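You operate a simulated robot arm through the tools that you are given. There is no shell and no other tool. Be economical: measure what you need, move in short steps, check, and stop when the job is done.

Carry out the task below with a simulated robot arm. There is one attempt and no reset: what you move stays moved.

## Task
Put things in order on the prep bench top. At the end: the orange masala mill stands on top of the teal warming iron; the white paper ball stands where the brown coffee mill stood; the brown coffee mill stands where the black pepper mill stood; the black pepper mill stands where the orange masala mill stood; whatever was shut is shut again. Leave all else as you found it, and nothing knocked over.

It is judged by the outcome, as a careful person would: the job done as asked, and still so three seconds after it is handed in. It fails if anything else is knocked over, pushed out of place, dropped, spilled or broken.

## Robot
A 6-joint arm with a two-finger parallel gripper, fixed in place. Base frame: the origin is at the foot of the arm, x ahead of it, y to its left, z up; the work surface is at about z = 0. Lengths are in m, angles in rad, forces in N, time in s.
With the tool pointing down near the work surface it reaches from about 0.18 to 0.46 m from the base axis. Its first joint turns from -1.222 to 1.222 rad. Payload 1.9 kg.
The tool frame sits at the grasp point between the pads (the TCP): z along the fingers, y along the line on which they close. The tips reach 0.023 m beyond it. The gripper opens to 0.094 m. The fingers are 0.038 m wide and 0.01 m thick; the gripper's body (0.054 by 0.096 m) begins 0.039 m behind the TCP.
Orientation is told as [roll, pitch, yaw] about the base's x, y, z axes, in that order, counted from this pose: with the fingers straight down and closing along the base's y, the tool's x points along the base's -x, its y along +y and its z along -z.

## Interface
- The arm moves only by the tool nudge_tool. Its argument "increments" is one flat list of numbers, 7 for each row, row after row: the shift along the base's x, y, z in units of 300 mm (1.0 is 300 mm), then the turn, a rotation vector about the base's x, y, z in units of 120 degrees (1.0 is 120 degrees), then the opening in per cent of the stroke, from 0 (shut) to 100 (fully open). In form: [tx, ty, tz, rx, ry, rz, claw, tx, ty, tz, rx, ry, rz, claw, ...]. A call has 1 to 8 rows; each row is the pose to reach, as a shift and turn from the pose commanded when the call began. A call with a number of a shift or a turn outside -1 to 1 is refused whole. Each row takes 0.2 s and may step no farther than 0.05 m and 0.15 rad from the row before; otherwise, or with a gripper value out of range, the whole call is refused. Where a pose cannot be reached the arm comes as near as it can. A force on the tool above 40 N (or 10 N above the force at the start of the call, whichever is more), or a blocked arm, ends the call early, and 0.2 s more pass. The fingers move at their own pace (about 0.108 m/s each) and stop on an object; they squeeze with about 29 N. The grip force told is the motor's: it shows also when the fingers shut on nothing. Time passes only in rows, and 0.2 s behind the last, so rows that repeat a pose let the fingers close. It gives the time, the measured TCP pose, the force on the tool (base axes), the opening and the grip force at its end, in the units of the frame above (readings bear some noise), with the torque about the TCP (base axes, N m) and any sound that the robot's microphone picked up.
- Cameras (640 x 400 px; columns grow to the right, rows downward): "scene" is fixed at [0.0648, 0.3127, 0.4478]; the picture's right is [-0.73, -0.69, 0.00], its down [-0.23, 0.24, -0.94] and it looks along [0.65, -0.69, -0.33] (base axes); focal length 225 px, centre (320, 200). "wrist" rides on the gripper at [0.087, 0.016, -0.074] in the tool frame; the picture's right is [-0.18, 0.98, 0.00], its down [-0.58, -0.11, -0.81] and it looks along [-0.79, -0.15, 0.59] (tool axes); focal length 243 px, centre (320, 200). There is no depth. A picture from a camera that has moved, and an enlarged one, comes with that camera's place and axes in the base frame and with its lens.
- snapshot(camera): a new picture of that camera. It takes no simulated time.
- inspect(camera, box): a new picture of the part [left, top, right, bottom] of that camera's present view, enlarged. It takes no simulated time.
- close_job(): hands the job in; it is judged then, once.

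Work in short steps. Places have to be worked out from the pictures, the camera data and where the tool is seen: move nearer, look again, correct. Check each grasp and each placing, and mend what went wrong. You have 120 turns and 84 pictures in all, those below and enlarged ones among them. Open the gripper and draw the arm clear of the work before you hand the job in, unless the task says otherwise; then end with one line.

The tools are called after "Emit:" as a command line: name --argument value ..., lists and objects as JSON in quotes. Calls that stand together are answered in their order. nudge_tool: Moves the arm, as the interface text tells. Its arguments: {"type":"object","properties":{"increments":{"type":"array"}},"required":["increments"]} The other tools are called the same way: snapshot (camera) takes a picture; inspect (camera, box) takes an enlarged picture of a part of a camera's view; close_job () hands the job in.

At the start:

```text
clock: 0.0
ee_pos: [0.2749, -0.0295, 0.392]
tcp_rot: [-0.002, -0.002, 0.0]
contact_force: [0.1, -0.1, -0.6]
moment: [0.0, -0.02, 0.01]
gripper_width: 0.0939
grasp_force: 0.2
```

scene: 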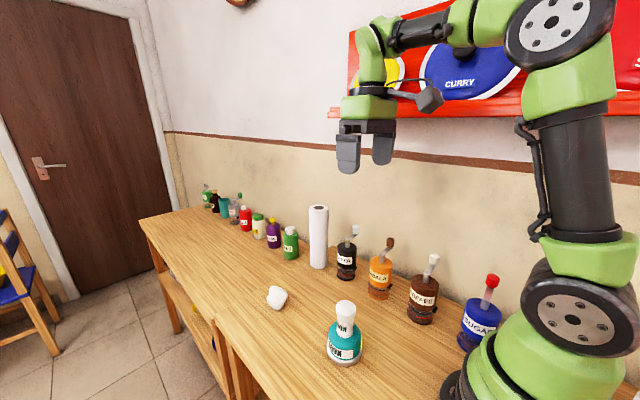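
wrist: 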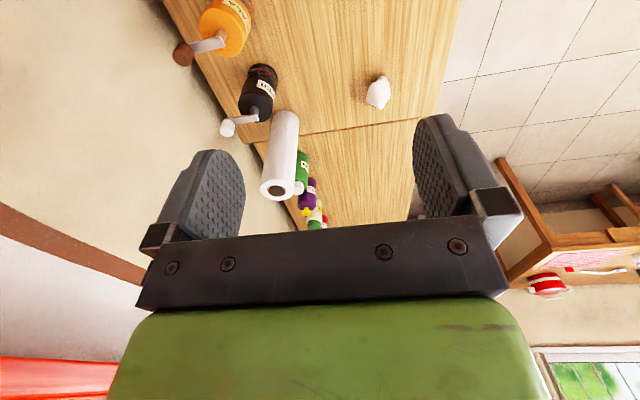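

The scene shows a row of mills, a white paper ball and a teal object with a white handle. I take enlarged views to read labels and locate the items.

Emit:
inspect --camera "scene" --box '[320, 220, 520, 370]'

Emit:
inspect --camera "scene" --box '[190, 170, 370, 320]'

```text
2.67 times, centred on (420, 295) of scene
camera zoom: at [0.0648, 0.3127, 0.4478], right [-0.73, -0.69, 0.0], down [-0.23, 0.24, -0.94], along [0.65, -0.69, -0.33], focal length 599 px, centre (53, -53)
```

zoom: 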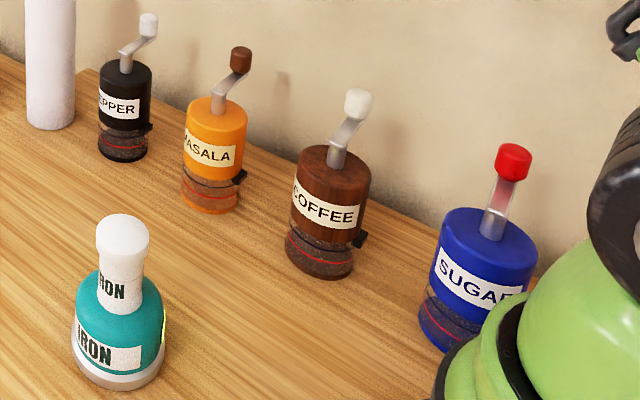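

```text
2.67 times, centred on (280, 245) of scene
camera zoom: at [0.0648, 0.3127, 0.4478], right [-0.73, -0.69, 0.0], down [-0.23, 0.24, -0.94], along [0.65, -0.69, -0.33], focal length 599 px, centre (427, 80)
```

zoom: 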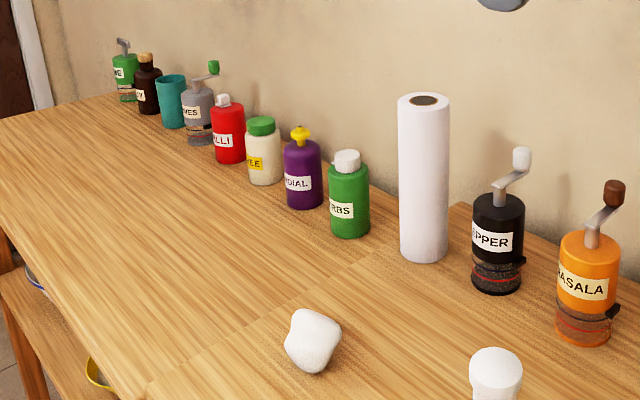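

The iron looks like a teal body with a white upper part, both labelled IRON, standing near (0.25, 0.04). The mills' cranks rise to about z=0.18, so I need a closer look; I draw the arm back and turn the wrist camera to the iron.

Emit:
nudge_tool --increments '[-0.12, 0.1, -0.05, 0, 0, 0, 100, -0.25, 0.2, -0.15, 0, 0, 0, 100, -0.25, 0.27, -0.28, 0, 0, 0, 100]'

Emit:
snapshot --camera "wrist"

Emit:
snapshot --camera "scene"

```text
refused: row 2 steps farther than a row can; nothing moved
```

```text
79 pictures are left
camera wrist: at [0.1885, -0.0127, 0.4662], right [0.18, 0.98, 0.0], down [0.58, -0.11, 0.81], along [0.79, -0.15, -0.59], focal length 243 px, centre (320, 200)
```

wrist: 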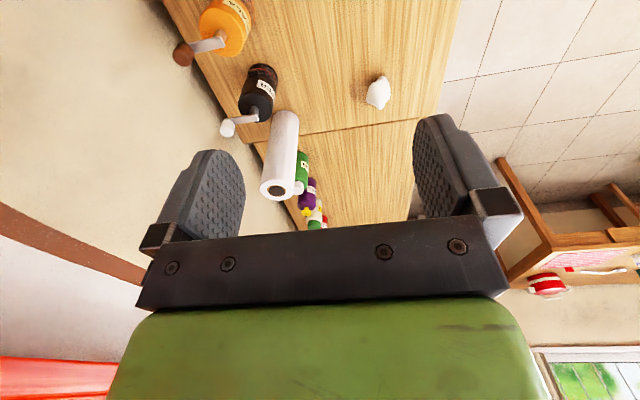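

```text
78 pictures are left
```

scene: 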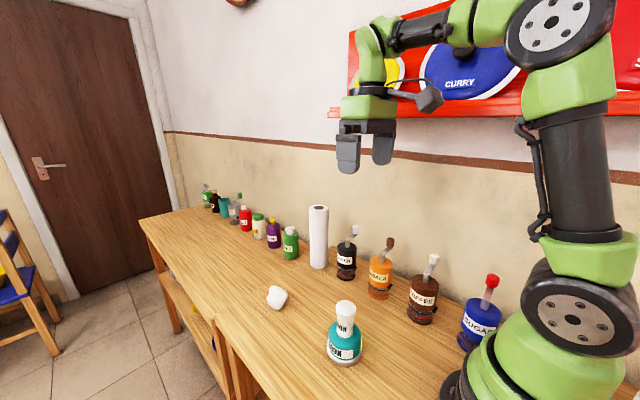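

The call was refused for too long a step; nothing moved. I repeat the move in smaller steps (≤0.045 m).

Emit:
nudge_tool --increments '[-0.08, 0.07, -0.05, 0, 0, 0, 100, -0.16, 0.14, -0.12, 0, 0, 0, 100, -0.24, 0.22, -0.2, 0, 0, 0, 100, -0.25, 0.25, -0.3, 0, 0, 0, 100]'

Emit:
snapshot --camera "wrist"

```text
clock: 1.0
ee_pos: [0.2004, 0.0471, 0.3006]
tcp_rot: [0.003, -0.002, 0.0]
contact_force: [0.6, -0.3, -0.8]
moment: [0.01, 0.01, -0.03]
gripper_width: 0.0941
grasp_force: 0.1
```

```text
77 pictures are left
camera wrist: at [0.1137, 0.0631, 0.3756], right [0.18, 0.98, 0.0], down [0.58, -0.11, 0.81], along [0.79, -0.15, -0.59], focal length 243 px, centre (320, 200)
```

wrist: 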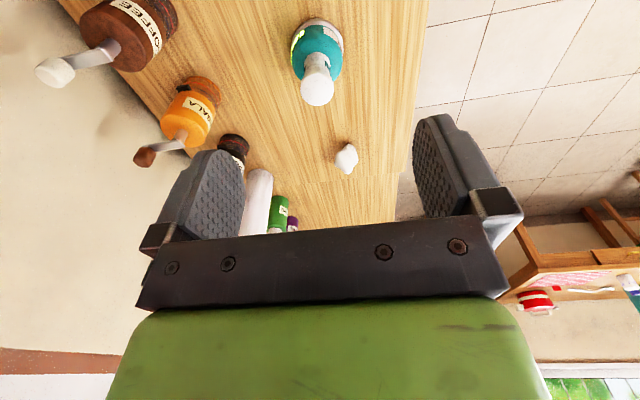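

Emit:
inspect --camera "wrist" --box '[270, 0, 390, 180]'

Emit:
inspect --camera "wrist" --box '[30, 0, 270, 180]'

Emit:
inspect --camera "scene" --box '[310, 290, 380, 370]'

```text
2.22 times, centred on (330, 90) of wrist
camera zoom: at [0.1137, 0.0631, 0.3756], right [0.18, 0.98, 0.0], down [0.58, -0.11, 0.81], along [0.79, -0.15, -0.59], focal length 539 px, centre (298, 444)
```

zoom: 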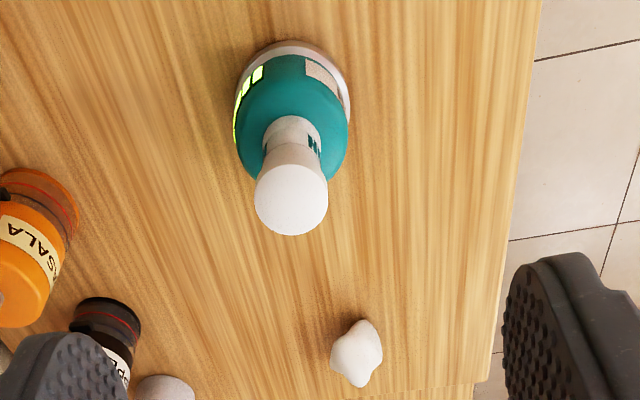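

```text
2.22 times, centred on (150, 90) of wrist
camera zoom: at [0.1137, 0.0631, 0.3756], right [0.18, 0.98, 0.0], down [0.58, -0.11, 0.81], along [0.79, -0.15, -0.59], focal length 539 px, centre (698, 444)
```

zoom: 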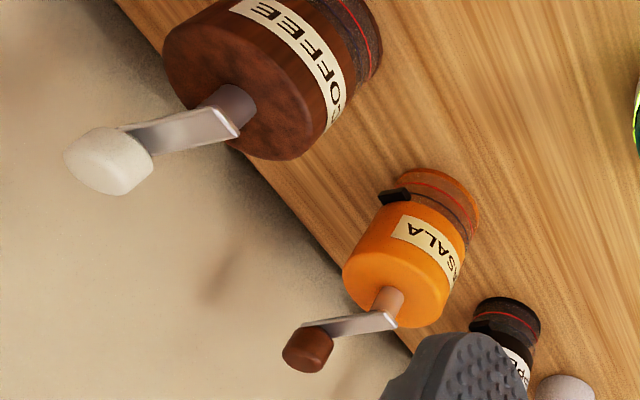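

```text
5.00 times, centred on (345, 330) of scene
camera zoom: at [0.0647, 0.3127, 0.4478], right [-0.73, -0.69, 0.0], down [-0.23, 0.24, -0.94], along [0.65, -0.69, -0.33], focal length 1124 px, centre (195, -450)
```

zoom: 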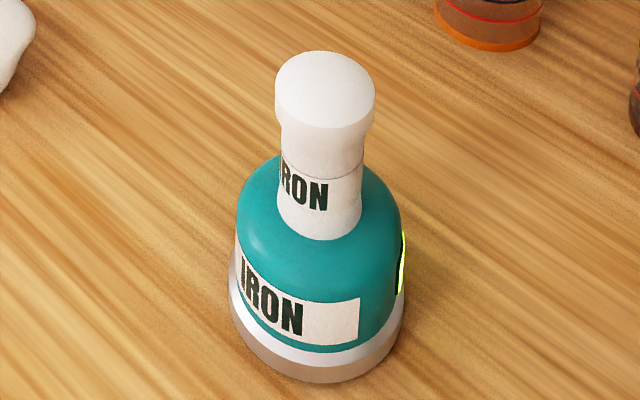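

The iron's handle top looks flat (about 36 mm across, z≈0.135) at about (0.25, 0.037). The mills (Ø≈0.063, body top z≈0.113) have cranks pointing to the wall, so I'll grip them from the +y side with tilted fingers closing along x; first I yaw the tool in clear air.

Emit:
nudge_tool --increments '[0.05, -0.02, 0.05, 0, 0, 0.07, 100, 0.1, -0.04, 0.1, 0, 0, 0.14, 100, 0.15, -0.06, 0.1, 0, 0, 0.21, 100, 0.2, -0.08, 0.1, 0, 0, 0.28, 100, 0.25, -0.1, 0.1, 0, 0, 0.35, 100, 0.25, -0.1, 0.1, 0, 0, 0.42, 100, 0.25, -0.1, 0.1, 0, 0, 0.49, 100, 0.25, -0.1, 0.1, 0, 0, 0.56, 100]'

Emit:
nudge_tool --increments '[0, 0, 0, 0, 0, 0.07, 100, 0, 0, 0, 0, 0, 0.14, 100, 0, 0, 0, 0, 0, 0.19, 100]'

Emit:
nudge_tool --increments '[0, 0, 0, -0.066, 0, 0, 100, 0, 0, 0, -0.132, 0, 0, 100, 0, 0, 0, -0.198, 0, 0, 100, 0, 0, 0, -0.264, 0, 0, 100, 0, 0, 0, -0.33, 0, 0, 100, 0, 0, 0, -0.396, 0, 0, 100, 0, 0, 0, -0.458, 0, 0, 100]'

Emit:
snapshot --camera "wrist"

Emit:
snapshot --camera "scene"

```text
clock: 2.8
ee_pos: [0.2758, 0.0159, 0.3311]
tcp_rot: [0.0, 0.0, 1.176]
contact_force: [-0.7, 0.0, -0.3]
moment: [0.01, -0.01, 0.03]
gripper_width: 0.0941
grasp_force: 0.1
```

```text
clock: 3.6
ee_pos: [0.2755, 0.016, 0.3317]
tcp_rot: [0.001, -0.001, 1.575]
contact_force: [-0.5, 0.6, -0.3]
moment: [0.02, 0.0, 0.02]
gripper_width: 0.0935
grasp_force: 0.1
```

```text
clock: 5.2
ee_pos: [0.2751, 0.0151, 0.3315]
tcp_rot: [0.002, 0.963, 1.571]
contact_force: [0.0, 0.4, 0.6]
moment: [0.0, -0.01, 0.01]
gripper_width: 0.0941
grasp_force: 0.1
```

```text
73 pictures are left
camera wrist: at [0.2588, 0.028, 0.4454], right [-0.98, 0.1, -0.15], down [0.11, 0.99, -0.01], along [0.15, -0.03, -0.99], focal length 243 px, centre (320, 200)
```

wrist: 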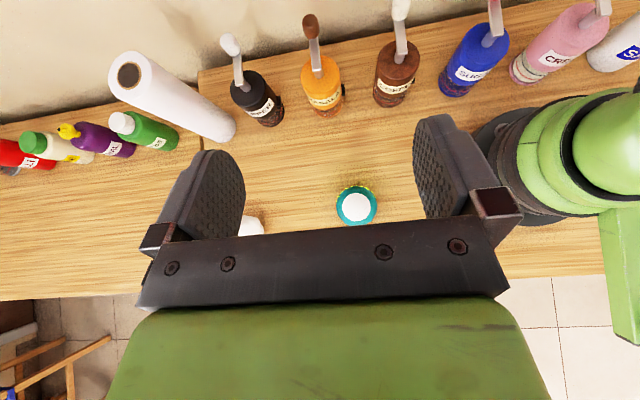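

```text
72 pictures are left
```

scene: 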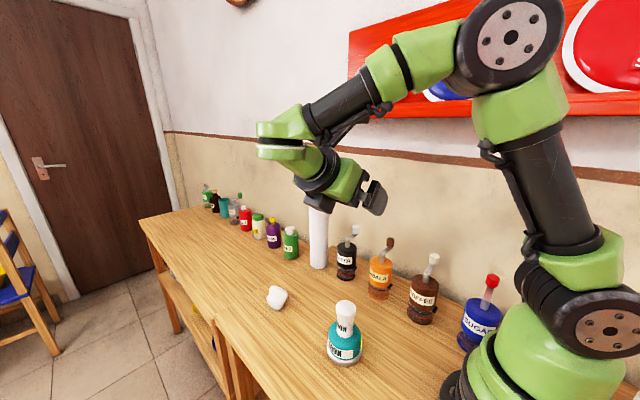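

The tilted pose is reached, and the wrist camera looks straight down. I enlarge the view over the mills and the iron to fix their positions.

Emit:
inspect --camera "wrist" --box '[210, 0, 430, 140]'

Emit:
inspect --camera "wrist" --box '[300, 150, 420, 240]'

```text
2.86 times, centred on (320, 70) of wrist
camera zoom: at [0.2588, 0.028, 0.4454], right [-0.98, 0.1, -0.15], down [0.11, 0.99, -0.01], along [0.15, -0.03, -0.99], focal length 693 px, centre (320, 571)
```

zoom: 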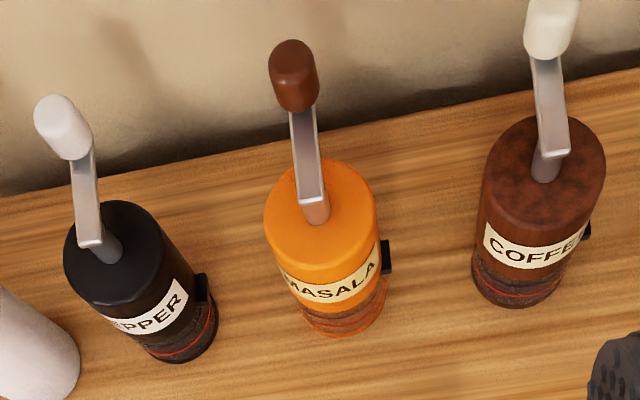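

```text
4.44 times, centred on (360, 195) of wrist
camera zoom: at [0.2588, 0.028, 0.4454], right [-0.98, 0.1, -0.15], down [0.11, 0.99, -0.01], along [0.15, -0.03, -0.99], focal length 1078 px, centre (142, 222)
```

zoom: 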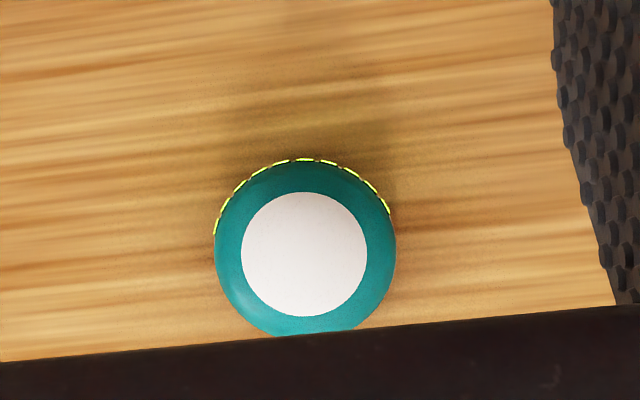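

The masala mill sits at about (0.290, -0.155), pepper (0.397, -0.159), coffee (0.183, -0.156), iron (0.260, 0.032). I move to a pre-grasp point on the tool axis, short of the masala mill.

Emit:
nudge_tool --increments '[0.01, -0.06, -0.124, 0, 0, 0, 100, 0.02, -0.12, -0.248, 0, 0, 0, 100, 0.03, -0.18, -0.372, 0, 0, 0, 100, 0.04, -0.24, -0.495, 0, 0, 0, 100, 0.05, -0.303, -0.618, 0, 0, 0, 100]'

Emit:
snapshot --camera "wrist"

Emit:
snapshot --camera "scene"

```text
clock: 6.4
ee_pos: [0.2893, -0.0759, 0.1449]
tcp_rot: [-0.001, 0.959, 1.571]
contact_force: [0.2, 0.0, 0.0]
moment: [-0.01, 0.02, -0.02]
gripper_width: 0.0944
grasp_force: 0.1
```

```text
69 pictures are left
camera wrist: at [0.2739, -0.0637, 0.2588], right [-0.98, 0.11, -0.15], down [0.11, 0.99, -0.01], along [0.15, -0.03, -0.99], focal length 243 px, centre (320, 200)
```

wrist: 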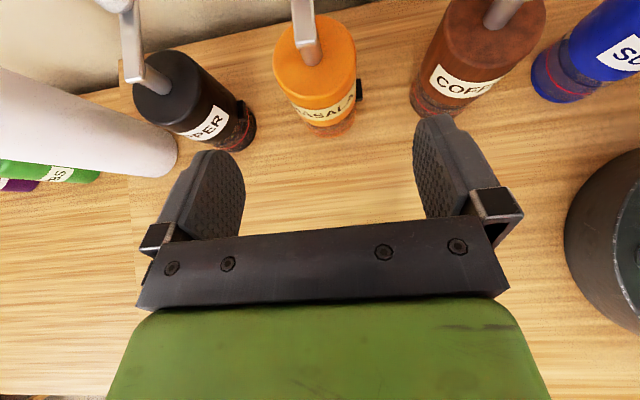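

```text
68 pictures are left
```

scene: 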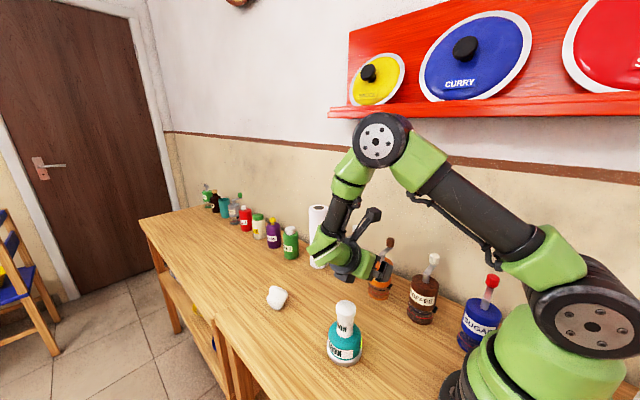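

The new view puts the masala mill at (0.290, -0.154), centred between the fingers. I advance along the tool axis to around its body.

Emit:
nudge_tool --increments '[0.002, -0.08, -0.055, 0, 0, 0, 100, 0.002, -0.165, -0.11, 0, 0, 0, 100, 0.002, -0.247, -0.167, 0, 0, 0, 100]'

Emit:
snapshot --camera "wrist"

Emit:
inspect --camera "scene" --box '[300, 190, 460, 320]'

```text
clock: 7.2
ee_pos: [0.2901, -0.1486, 0.0961]
tcp_rot: [0.003, 0.959, 1.572]
contact_force: [-0.2, -1.1, -0.1]
moment: [-0.04, 0.02, 0.01]
gripper_width: 0.0939
grasp_force: 0.0
```

```text
67 pictures are left
camera wrist: at [0.2744, -0.1371, 0.209], right [-0.98, 0.11, -0.15], down [0.11, 0.99, -0.01], along [0.15, -0.03, -0.99], focal length 243 px, centre (320, 200)
```

wrist: 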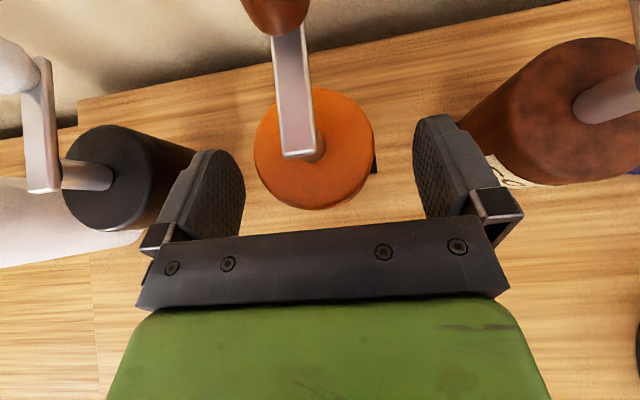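

```text
3.08 times, centred on (380, 255) of scene
camera zoom: at [0.0647, 0.3128, 0.4478], right [-0.73, -0.69, 0.0], down [-0.23, 0.24, -0.94], along [0.65, -0.69, -0.33], focal length 692 px, centre (135, 31)
```

zoom: 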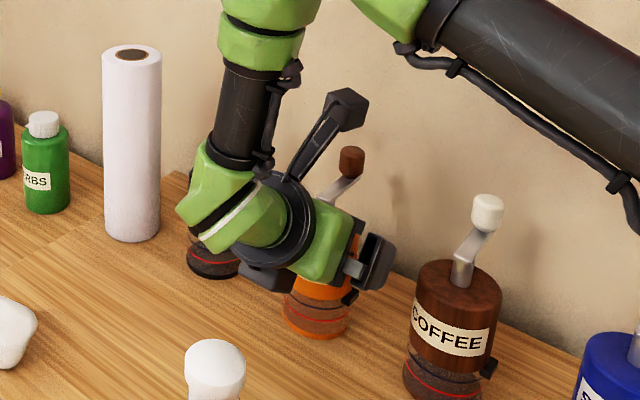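

Comparing apparent sizes over three views, the mill's top is nearer z≈0.093 and its axis at (0.2915, -0.166). I advance a little deeper and lower, staying above the black tab.

Emit:
nudge_tool --increments '[0.005, -0.02, -0.035, 0, 0, 0, 100, 0.005, -0.038, -0.07, 0, 0, 0, 100]'

Emit:
snapshot --camera "wrist"

Emit:
inspect --camera "scene" --box '[340, 220, 440, 310]'

```text
clock: 7.8
ee_pos: [0.2912, -0.1608, 0.0743]
tcp_rot: [0.0, 0.958, 1.572]
contact_force: [0.3, 0.5, -0.4]
moment: [0.0, 0.01, -0.01]
gripper_width: 0.0938
grasp_force: 0.1
```

```text
65 pictures are left
camera wrist: at [0.2757, -0.1485, 0.1886], right [-0.98, 0.11, -0.15], down [0.11, 0.99, -0.01], along [0.15, -0.03, -0.99], focal length 243 px, centre (320, 200)
```

wrist: 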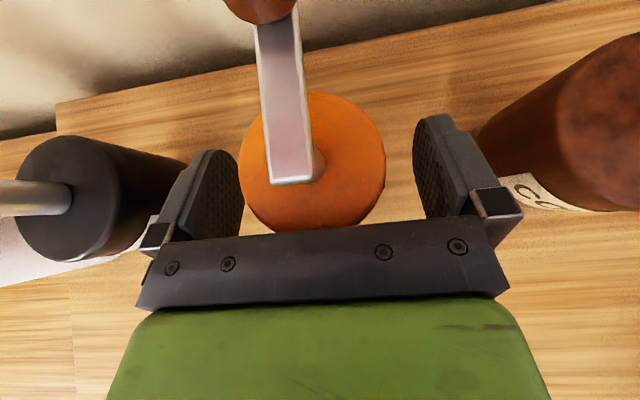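

```text
4.44 times, centred on (390, 265) of scene
camera zoom: at [0.0648, 0.3127, 0.4478], right [-0.73, -0.69, 0.0], down [-0.23, 0.24, -0.94], along [0.65, -0.69, -0.33], focal length 999 px, centre (9, -89)
```

zoom: 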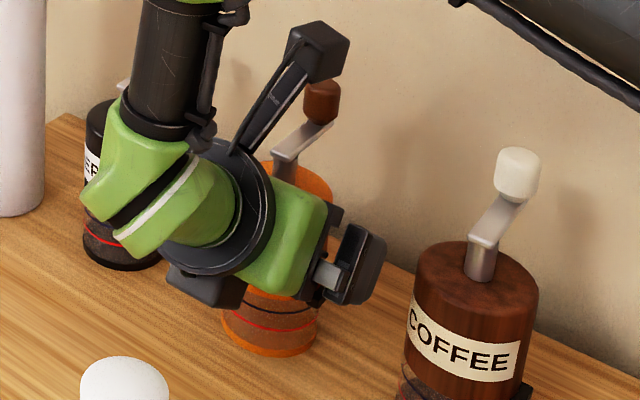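

The mill sits well between the pads. I close the gripper and let it settle.

Emit:
nudge_tool --increments '[0, 0, 0, 0, 0, 0, 65, 0, 0, 0, 0, 0, 0, 40, 0, 0, 0, 0, 0, 0, 40]'

```text
clock: 8.6
ee_pos: [0.2921, -0.1601, 0.0762]
tcp_rot: [0.001, 0.958, 1.573]
contact_force: [-0.1, -0.3, -0.2]
moment: [0.0, -0.04, -0.01]
gripper_width: 0.0571
grasp_force: 29.7
```

Gripped at 57 mm. I lift straight up a few centimetres and check.

Emit:
nudge_tool --increments '[0, 0, 0.03, 0, 0, 0, 40, 0, 0, 0.09, 0, 0, 0, 40, 0, 0, 0.18, 0, 0, 0, 40]'

Emit:
inspect --camera "scene" --box '[300, 190, 460, 320]'

```text
clock: 9.4
ee_pos: [0.2911, -0.1605, 0.1286]
tcp_rot: [0.001, 0.957, 1.572]
contact_force: [0.5, 0.3, -1.2]
moment: [-0.02, 0.04, 0.01]
gripper_width: 0.057
grasp_force: 29.0
```

```text
3.08 times, centred on (380, 255) of scene
camera zoom: at [0.0648, 0.3127, 0.4478], right [-0.73, -0.69, 0.0], down [-0.23, 0.24, -0.94], along [0.65, -0.69, -0.33], focal length 692 px, centre (135, 31)
```

zoom: 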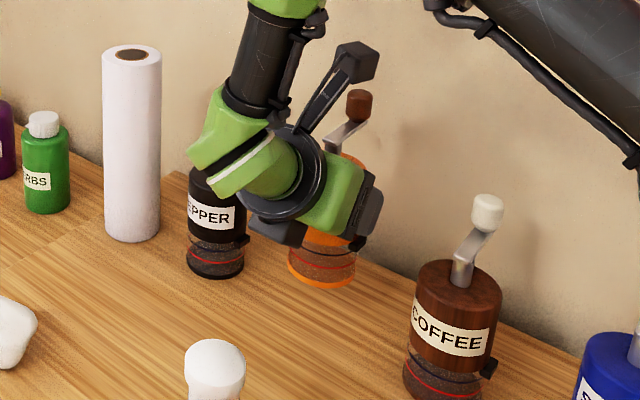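

The mill hangs upright and complete. I raise it and carry it in small steps over the iron, whose handle top I put at (0.260, 0.032, ≈0.11).

Emit:
nudge_tool --increments '[0, 0, 0.12, 0, 0, 0, 40, 0, 0, 0.24, 0, 0, 0, 40, 0, 0, 0.36, 0, 0, 0, 40, 0, 0.07, 0.44, 0, 0, 0, 40, -0.02, 0.19, 0.44, 0, 0, 0, 40, -0.05, 0.31, 0.44, 0, 0, 0, 40, -0.07, 0.43, 0.44, 0, 0, 0, 40, -0.09, 0.55, 0.44, 0, 0, 0, 40]'

Emit:
nudge_tool --increments '[-0.007, 0.06, 0, 0, 0, 0, 40, -0.014, 0.11, 0, 0, 0, 0, 40]'

Emit:
snapshot --camera "scene"

Emit:
snapshot --camera "wrist"

```text
clock: 11.2
ee_pos: [0.2634, 0.0058, 0.2615]
tcp_rot: [0.001, 0.959, 1.571]
contact_force: [-0.2, 0.5, -1.5]
moment: [0.03, -0.01, 0.01]
gripper_width: 0.0572
grasp_force: 29.2
```

```text
clock: 11.8
ee_pos: [0.2612, 0.0364, 0.2606]
tcp_rot: [0.001, 0.958, 1.573]
contact_force: [0.1, -0.4, -1.4]
moment: [0.03, -0.03, 0.01]
gripper_width: 0.0572
grasp_force: 29.1
```

```text
62 pictures are left
```

scene: 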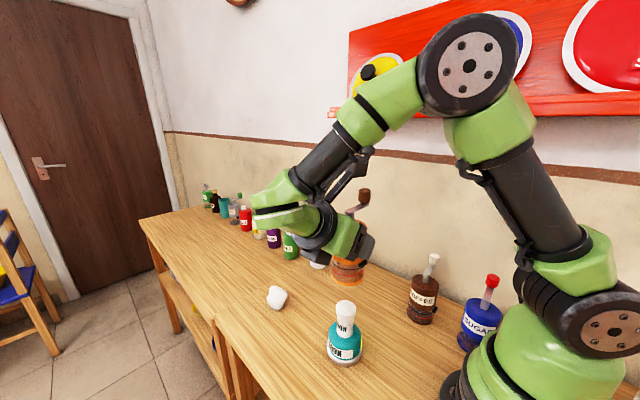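

```text
61 pictures are left
camera wrist: at [0.2446, 0.0488, 0.3751], right [-0.98, 0.11, -0.15], down [0.11, 0.99, -0.01], along [0.15, -0.03, -0.99], focal length 243 px, centre (320, 200)
```

wrist: 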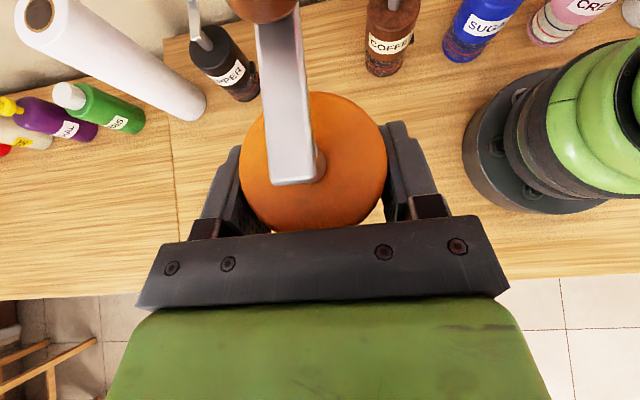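

The mill appears above the iron. I inspect the relation in the scene view to check horizontal alignment.

Emit:
inspect --camera "scene" --box '[295, 230, 395, 370]'

```text
2.86 times, centred on (345, 300) of scene
camera zoom: at [0.0648, 0.3127, 0.4478], right [-0.73, -0.69, 0.0], down [-0.23, 0.24, -0.94], along [0.65, -0.69, -0.33], focal length 642 px, centre (249, -86)
```

zoom: 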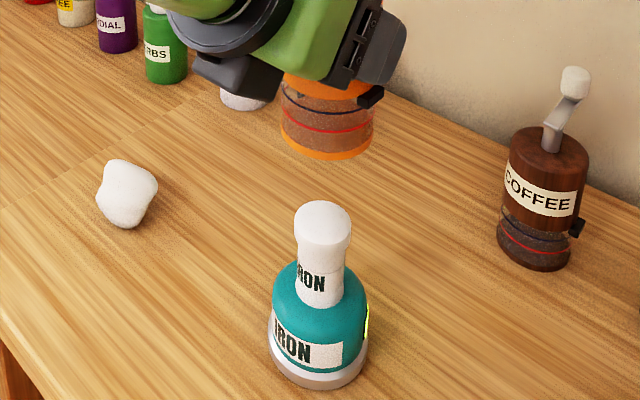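

Projection gives the mill's base at z≈0.176 and its axis within a few mm of the handle's centre. I lower 50 mm and look again.

Emit:
nudge_tool --increments '[0.002, 0, -0.07, 0, 0, 0, 40, 0.002, 0, -0.13, 0, 0, 0, 40, 0.002, 0, -0.17, 0, 0, 0, 40]'

Emit:
inspect --camera "scene" --box '[305, 270, 385, 370]'

```text
clock: 12.6
ee_pos: [0.2606, 0.0358, 0.2106]
tcp_rot: [0.001, 0.96, 1.573]
contact_force: [0.2, -0.3, -1.0]
moment: [0.03, -0.01, 0.01]
gripper_width: 0.0569
grasp_force: 28.9
```

```text
4.00 times, centred on (345, 320) of scene
camera zoom: at [0.0648, 0.3127, 0.4478], right [-0.73, -0.69, 0.0], down [-0.23, 0.24, -0.94], along [0.65, -0.69, -0.33], focal length 899 px, centre (220, -280)
```

zoom: 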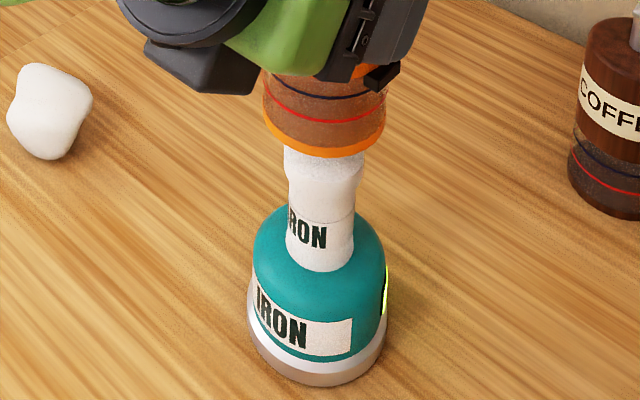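

Aligned laterally. I descend in small steps toward contact, watching the force.

Emit:
nudge_tool --increments '[0, 0, -0.015, 0, 0, 0, 40, 0, 0, -0.028, 0, 0, 0, 40, 0, 0, -0.038, 0, 0, 0, 40]'

Emit:
inspect --camera "scene" --box '[305, 270, 385, 370]'

```text
clock: 13.4
ee_pos: [0.2599, 0.037, 0.1991]
tcp_rot: [0.002, 0.958, 1.573]
contact_force: [0.2, 0.3, -1.3]
moment: [0.04, -0.03, 0.01]
gripper_width: 0.0569
grasp_force: 28.7
```

```text
4.00 times, centred on (345, 320) of scene
camera zoom: at [0.0648, 0.3127, 0.4478], right [-0.73, -0.69, 0.0], down [-0.23, 0.24, -0.94], along [0.65, -0.69, -0.33], focal length 899 px, centre (220, -280)
```

zoom: 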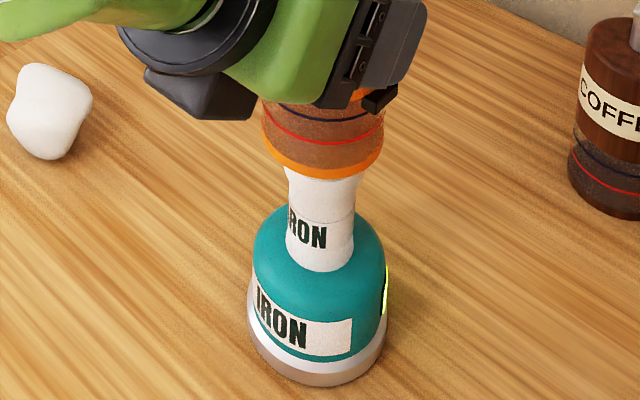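

No contact yet; I continue in 2 mm steps.

Emit:
nudge_tool --increments '[0.002, 0, -0.007, 0, 0, 0, 40, 0.002, 0, -0.014, 0, 0, 0, 40]'

Emit:
nudge_tool --increments '[0, 0, -0.006, 0, 0, 0, 40, 0, 0, -0.006, 0, 0, 0, 40]'

```text
clock: 14.0
ee_pos: [0.2616, 0.0364, 0.1941]
tcp_rot: [0.001, 0.958, 1.571]
contact_force: [0.4, -0.3, -1.8]
moment: [0.0, 0.02, 0.03]
gripper_width: 0.057
grasp_force: 29.0
```

```text
clock: 14.6
ee_pos: [0.2617, 0.0373, 0.1921]
tcp_rot: [0.002, 0.959, 1.573]
contact_force: [-0.8, 0.8, -1.9]
moment: [0.01, 0.04, 0.02]
gripper_width: 0.0569
grasp_force: 29.0
```

Emit:
nudge_tool --increments '[0, 0, -0.006, 0, 0, 0, 40, 0, 0, -0.006, 0, 0, 0, 40]'

Emit:
inspect --camera "scene" --box '[305, 270, 385, 370]'

```text
clock: 15.2
ee_pos: [0.2616, 0.0376, 0.1911]
tcp_rot: [0.0, 0.957, 1.572]
contact_force: [-0.2, -0.2, -0.9]
moment: [-0.02, 0.0, -0.03]
gripper_width: 0.0572
grasp_force: 28.9
```

```text
4.00 times, centred on (345, 320) of scene
camera zoom: at [0.0648, 0.3127, 0.4478], right [-0.73, -0.69, 0.0], down [-0.23, 0.24, -0.94], along [0.65, -0.69, -0.33], focal length 899 px, centre (220, -280)
```

zoom: 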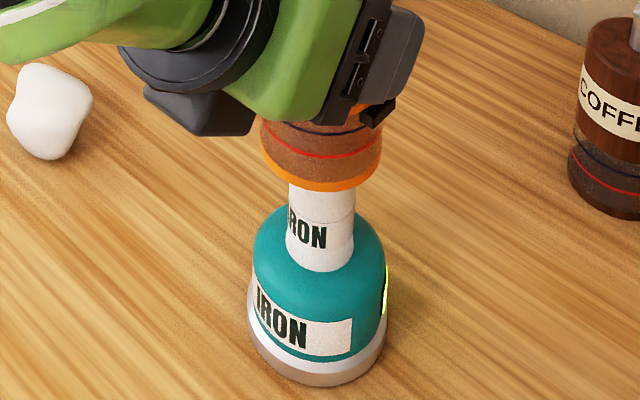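

By the image, the mill's rim is about at the handle's top now. I look at the gap at high zoom before going further.

Emit:
inspect --camera "scene" --box '[328, 295, 364, 325]'

Emit:
nudge_tool --increments '[0, 0, -0.006, 0, 0, 0, 40, 0, 0, -0.006, 0, 0, 0, 40]'

```text
13.33 times, centred on (346, 310) of scene
camera zoom: at [0.0648, 0.3127, 0.4478], right [-0.73, -0.69, 0.0], down [-0.23, 0.24, -0.94], along [0.65, -0.69, -0.33], focal length 2997 px, centre (-27, -1267)
```

zoom: 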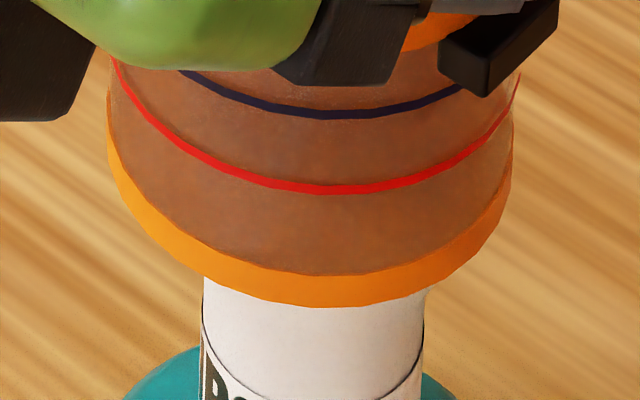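

```text
clock: 15.8
ee_pos: [0.2626, 0.0377, 0.1894]
tcp_rot: [0.002, 0.956, 1.571]
contact_force: [-0.7, -1.1, 12.1]
moment: [-0.19, 0.2, 0.0]
gripper_width: 0.057
grasp_force: 29.5
```

Contact: 12 N upward at TCP z≈0.1895, so the mill rests on the handle top; lateral alignment is within a mm or two. I relieve the pressure slightly and open the fingers gently.

Emit:
nudge_tool --increments '[0, 0, 0.002, 0, 0, 0, 40, 0, 0, 0.002, 0, 0, 0, 40]'

Emit:
inspect --camera "scene" --box '[305, 250, 385, 370]'

```text
clock: 16.4
ee_pos: [0.2626, 0.0371, 0.1899]
tcp_rot: [0.001, 0.958, 1.573]
contact_force: [-0.2, 0.3, -1.6]
moment: [0.0, 0.0, -0.01]
gripper_width: 0.0569
grasp_force: 28.8
```

```text
3.33 times, centred on (345, 310) of scene
camera zoom: at [0.0648, 0.3127, 0.4478], right [-0.73, -0.69, 0.0], down [-0.23, 0.24, -0.94], along [0.65, -0.69, -0.33], focal length 749 px, centre (237, -167)
```

zoom: 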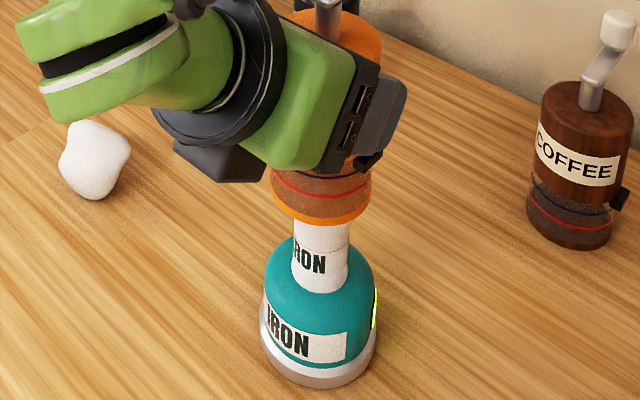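

The mill now hangs a fraction of a millimetre above contact. I open in stages.

Emit:
nudge_tool --increments '[0, 0, -0.001, 0, 0, 0, 40, 0, 0, -0.001, 0, 0, 0, 63, 0, 0, -0.001, 0, 0, 0, 66, 0, 0, -0.001, 0, 0, 0, 72, 0, 0, -0.001, 0, 0, 0, 85, 0, 0, -0.001, 0, 0, 0, 100]'

Emit:
snapshot --camera "wrist"

Emit:
inspect --camera "scene" --box '[305, 250, 385, 370]'

```text
clock: 17.8
ee_pos: [0.2625, 0.0377, 0.1886]
tcp_rot: [0.001, 0.958, 1.572]
contact_force: [0.4, -0.7, 0.2]
moment: [-0.02, 0.02, -0.02]
gripper_width: 0.094
grasp_force: 0.0
```

```text
54 pictures are left
camera wrist: at [0.246, 0.049, 0.3028], right [-0.98, 0.11, -0.15], down [0.11, 0.99, -0.01], along [0.15, -0.03, -0.99], focal length 243 px, centre (320, 200)
```

wrist: 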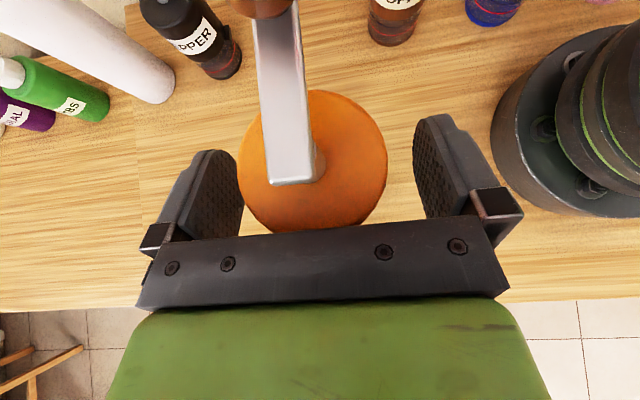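

```text
3.33 times, centred on (345, 310) of scene
camera zoom: at [0.0648, 0.3127, 0.4478], right [-0.73, -0.69, 0.0], down [-0.23, 0.24, -0.94], along [0.65, -0.69, -0.33], focal length 749 px, centre (237, -167)
```

zoom: 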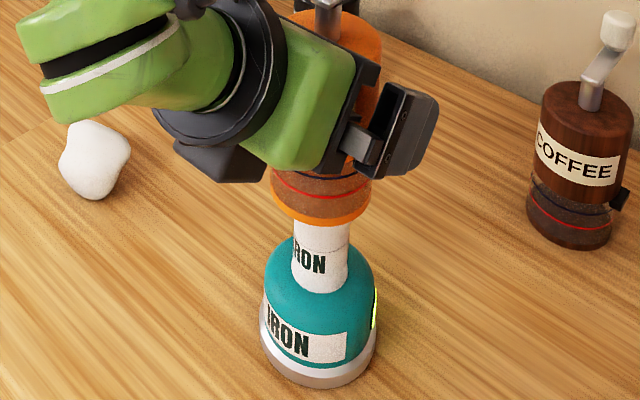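

The mill stands free on the iron. I retreat along the tool axis, away from it.

Emit:
nudge_tool --increments '[0, 0.03, 0.021, 0, 0, 0, 100, 0, 0.09, 0.063, 0, 0, 0, 100, 0, 0.17, 0.12, 0, 0, 0, 100, 0, 0.28, 0.2, 0, 0, 0, 100, 0, 0.36, 0.3, 0, 0, 0, 100]'

Emit:
inspect --camera "scene" --box '[300, 220, 400, 380]'

Emit:
snapshot --camera "wrist"

```text
clock: 19.0
ee_pos: [0.2615, 0.1447, 0.2808]
tcp_rot: [0.0, 0.96, 1.574]
contact_force: [0.0, 0.2, 0.3]
moment: [-0.02, 0.0, -0.03]
gripper_width: 0.0942
grasp_force: 0.1
```

```text
2.50 times, centred on (350, 300) of scene
camera zoom: at [0.0648, 0.3127, 0.4478], right [-0.73, -0.69, 0.0], down [-0.23, 0.24, -0.94], along [0.65, -0.69, -0.33], focal length 562 px, centre (245, -50)
```

zoom: 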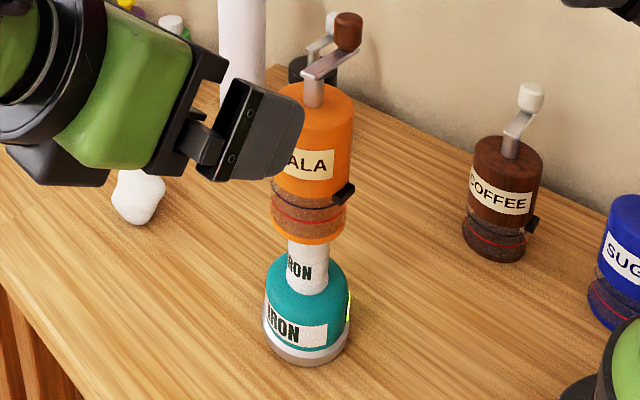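

```text
51 pictures are left
camera wrist: at [0.2453, 0.1566, 0.3935], right [-0.98, 0.1, -0.15], down [0.11, 0.99, -0.01], along [0.15, -0.03, -0.99], focal length 243 px, centre (320, 200)
```

wrist: 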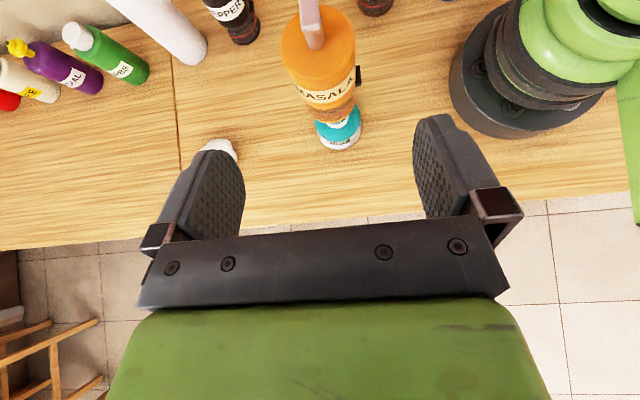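

The masala mill stands steadily on the iron. Next is the pepper mill; the stack now blocks a straight +y approach for some spots, so I go high, pass over and turn the tool toward a radial approach.

Emit:
nudge_tool --increments '[0, 0, 0.13, 0, 0, 0, 100, 0, 0, 0.26, 0, 0, 0, 100, 0, 0, 0.4, 0, 0, 0, 100, 0.03, -0.13, 0.4, 0, 0, 0, 100, 0.05, -0.26, 0.4, 0, 0, 0, 100, 0.08, -0.39, 0.4, 0, 0, 0, 100, 0.11, -0.52, 0.4, 0, 0, 0, 100, 0.13, -0.65, 0.4, 0, 0, 0, 100]'

Emit:
nudge_tool --increments '[0, 0, 0, 0, 0, 0.07, 100, 0, 0, 0, 0, 0, 0.14, 100, 0, 0, 0, 0, 0, 0.21, 100, 0, 0, 0, 0, 0, 0.28, 100, 0, 0, 0, 0, 0, 0.35, 100, 0, 0, 0, 0, 0, 0.42, 100, 0, 0, 0, 0, 0, 0.487, 100]'

Emit:
snapshot --camera "wrist"

Emit:
snapshot --camera "scene"

```text
clock: 20.8
ee_pos: [0.3009, -0.0495, 0.3982]
tcp_rot: [-0.001, 0.958, 1.57]
contact_force: [-0.1, 0.7, -1.1]
moment: [0.0, 0.0, 0.0]
gripper_width: 0.0943
grasp_force: 0.1
out of reach, approached as far as the arm can: row 2, 3, 4
```

```text
clock: 22.4
ee_pos: [0.3001, -0.0485, 0.3991]
tcp_rot: [0.001, 0.956, 2.595]
contact_force: [-0.1, -0.3, 0.9]
moment: [0.01, -0.01, -0.01]
gripper_width: 0.094
grasp_force: 0.1
```

```text
50 pictures are left
camera wrist: at [0.2832, -0.0571, 0.5129], right [-0.6, -0.78, -0.15], down [-0.79, 0.61, -0.01], along [0.1, 0.11, -0.99], focal length 243 px, centre (320, 200)
```

wrist: 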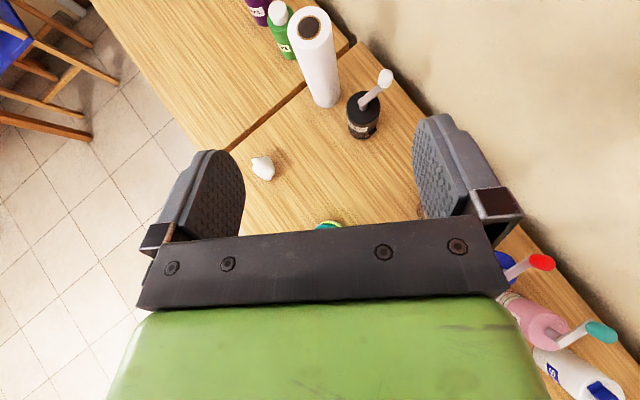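

```text
49 pictures are left
```

scene: 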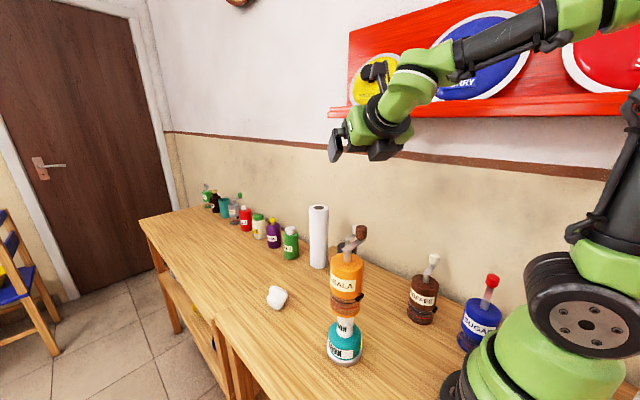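

The tool now points radially. The pepper mill is about (0.408, -0.171), the paper roll about (0.51, -0.145). I descend partway and re-measure.

Emit:
nudge_tool --increments '[0.015, -0.04, -0.12, 0, 0, 0, 100, 0.03, -0.08, -0.24, 0, 0, 0, 100, 0.045, -0.12, -0.36, 0, 0, 0, 100, 0.06, -0.165, -0.48, 0, 0, 0, 100, 0.067, -0.205, -0.6, 0, 0, 0, 100]'

Emit:
snapshot --camera "wrist"

Emit:
snapshot --camera "scene"

```text
clock: 23.6
ee_pos: [0.3214, -0.11, 0.2215]
tcp_rot: [0.001, 0.955, 2.588]
contact_force: [-0.2, -0.4, -0.8]
moment: [0.0, -0.03, 0.0]
gripper_width: 0.0938
grasp_force: 0.0
```

```text
48 pictures are left
camera wrist: at [0.3042, -0.118, 0.3338], right [-0.61, -0.78, -0.15], down [-0.79, 0.62, -0.01], along [0.1, 0.11, -0.99], focal length 243 px, centre (320, 200)
```

wrist: 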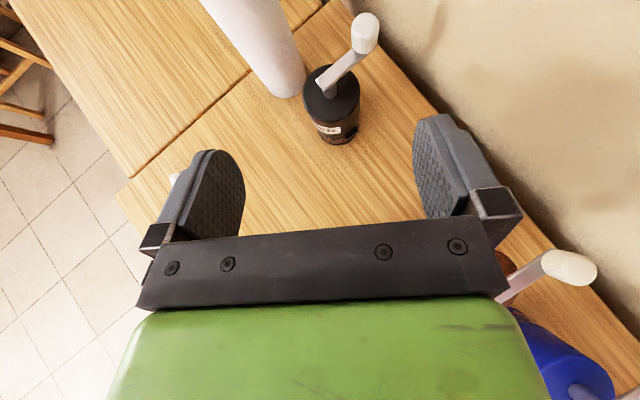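

```text
47 pictures are left
```

scene: 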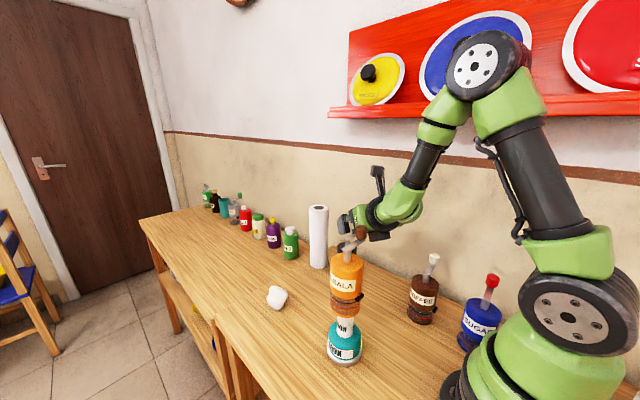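

The pepper mill is at about (0.410, -0.168). I descend to the pre-grasp line and advance halfway.

Emit:
nudge_tool --increments '[0.025, -0.02, -0.15, 0, 0, 0, 100, 0.049, -0.04, -0.298, 0, 0, 0, 100, 0.11, -0.08, -0.35, 0, 0, 0, 100, 0.17, -0.117, -0.4, 0, 0, 0, 100]'

Emit:
snapshot --camera "wrist"

Emit:
inspect --camera "scene" --box '[290, 150, 450, 330]'

```text
clock: 24.6
ee_pos: [0.4075, -0.1195, 0.1156]
tcp_rot: [0.017, 0.952, 2.591]
contact_force: [-1.6, 1.5, 1.9]
moment: [-0.1, 0.03, -0.06]
gripper_width: 0.0943
grasp_force: 0.0
out of reach, approached as far as the arm can: row 1, 2, 3, 4
```

```text
46 pictures are left
camera wrist: at [0.3902, -0.1255, 0.2293], right [-0.62, -0.78, -0.14], down [-0.78, 0.62, -0.01], along [0.09, 0.11, -0.99], focal length 243 px, centre (320, 200)
```

wrist: 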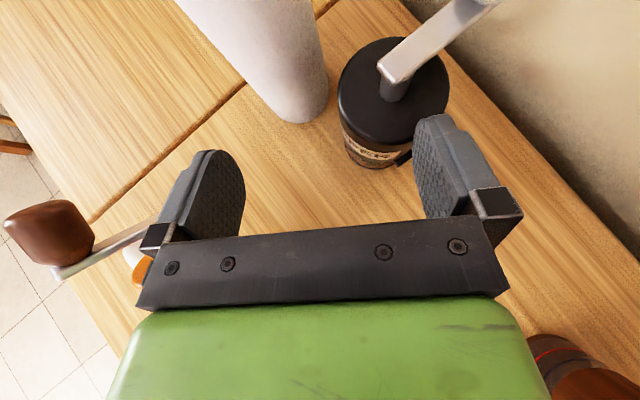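

```text
2.22 times, centred on (370, 240) of scene
camera zoom: at [0.0647, 0.3128, 0.4478], right [-0.73, -0.69, 0.0], down [-0.23, 0.24, -0.94], along [0.65, -0.69, -0.33], focal length 500 px, centre (209, 111)
```

zoom: 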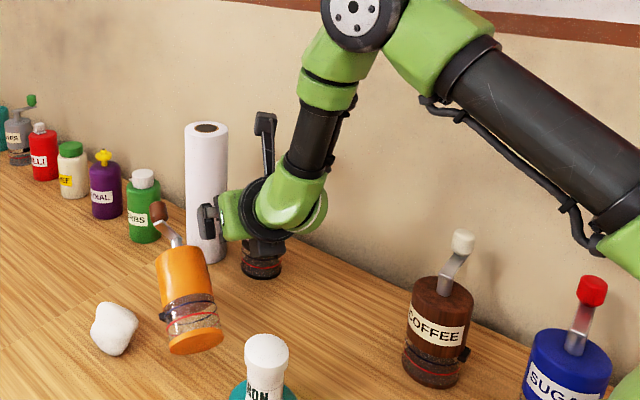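

Unexpected: the arm couldn't reach the commanded pose, deviated, and the masala mill is now tilted off the iron, apparently falling or leaning on the gripper. I hold still for one brief row and look.

Emit:
nudge_tool --increments '[0, 0, 0, 0, 0, 0, 100]'

Emit:
snapshot --camera "scene"

Emit:
snapshot --camera "wrist"

```text
clock: 25.0
ee_pos: [0.4075, -0.1196, 0.1168]
tcp_rot: [0.018, 0.951, 2.593]
contact_force: [0.5, 0.5, 0.8]
moment: [-0.01, 0.0, -0.02]
gripper_width: 0.0939
grasp_force: 0.1
```

```text
44 pictures are left
```

scene: 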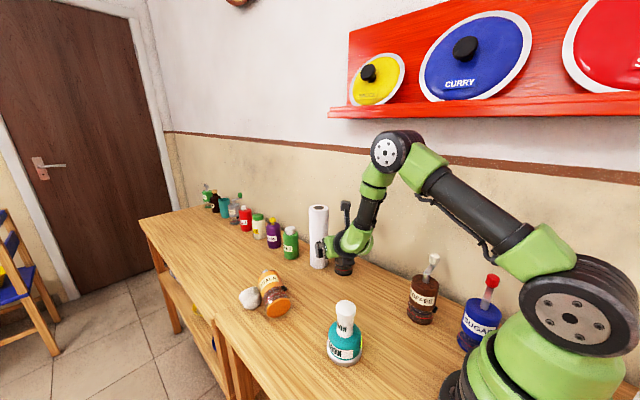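

```text
43 pictures are left
camera wrist: at [0.3901, -0.1255, 0.2293], right [-0.62, -0.78, -0.14], down [-0.78, 0.62, -0.01], along [0.09, 0.11, -0.99], focal length 243 px, centre (320, 200)
```

wrist: 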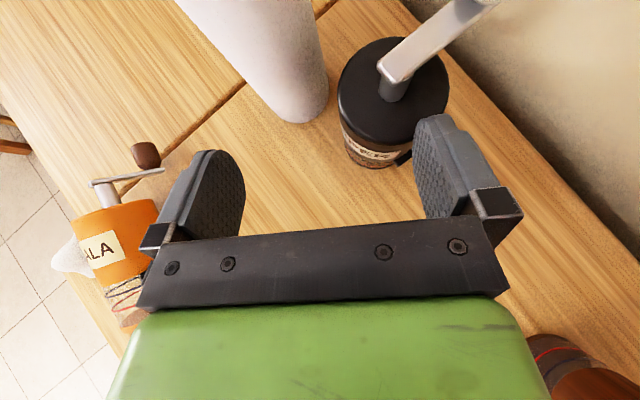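

The masala mill fell onto its side beside the paper ball. I must recover: first lift the gripper straight up, compensating for the offset between commanded and reached pose, well clear of pepper and roll.

Emit:
nudge_tool --increments '[0.118, 0.085, 0.12, 0, 0, 0, 100, 0.118, 0.085, 0.22, 0, 0, 0, 100, 0.118, 0.085, 0.34, 0, 0, 0, 100, 0.118, 0.085, 0.46, 0, 0, 0, 100, 0.118, 0.085, 0.58, 0, 0, 0, 100, 0.05, 0.085, 0.7, 0, 0, 0, 100, 0.0, 0.085, 0.82, 0, 0, 0, 100]'

Emit:
snapshot --camera "scene"

Emit:
snapshot --camera "wrist"

```text
refused: row 1 steps farther than a row can; nothing moved
```

```text
42 pictures are left
```

scene: 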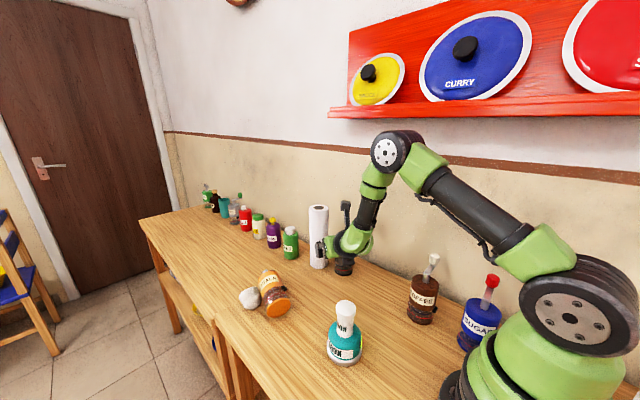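

```text
41 pictures are left
camera wrist: at [0.3901, -0.1255, 0.2293], right [-0.62, -0.78, -0.14], down [-0.78, 0.62, -0.01], along [0.09, 0.11, -0.99], focal length 243 px, centre (320, 200)
```

wrist: 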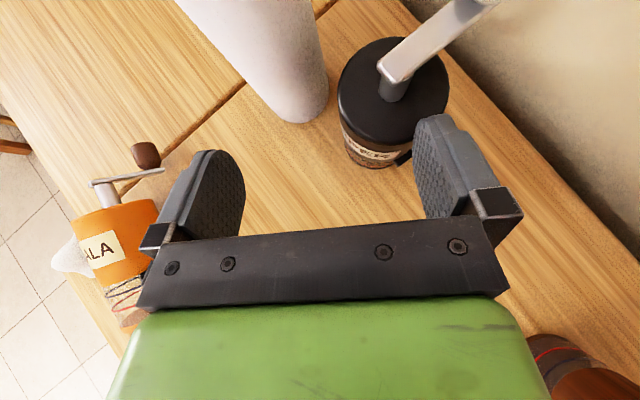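

Row 1 was too long a step; I don't know whether the command pose equals the reached pose, so I take one small pure lift first and read the result.

Emit:
nudge_tool --increments '[0, 0, 0.08, 0, 0, 0, 100]'

```text
clock: 25.4
ee_pos: [0.4061, -0.1182, 0.1403]
tcp_rot: [0.001, 0.957, 2.592]
contact_force: [-0.7, 0.1, 0.6]
moment: [0.02, 0.05, 0.0]
gripper_width: 0.0941
grasp_force: 0.0
```

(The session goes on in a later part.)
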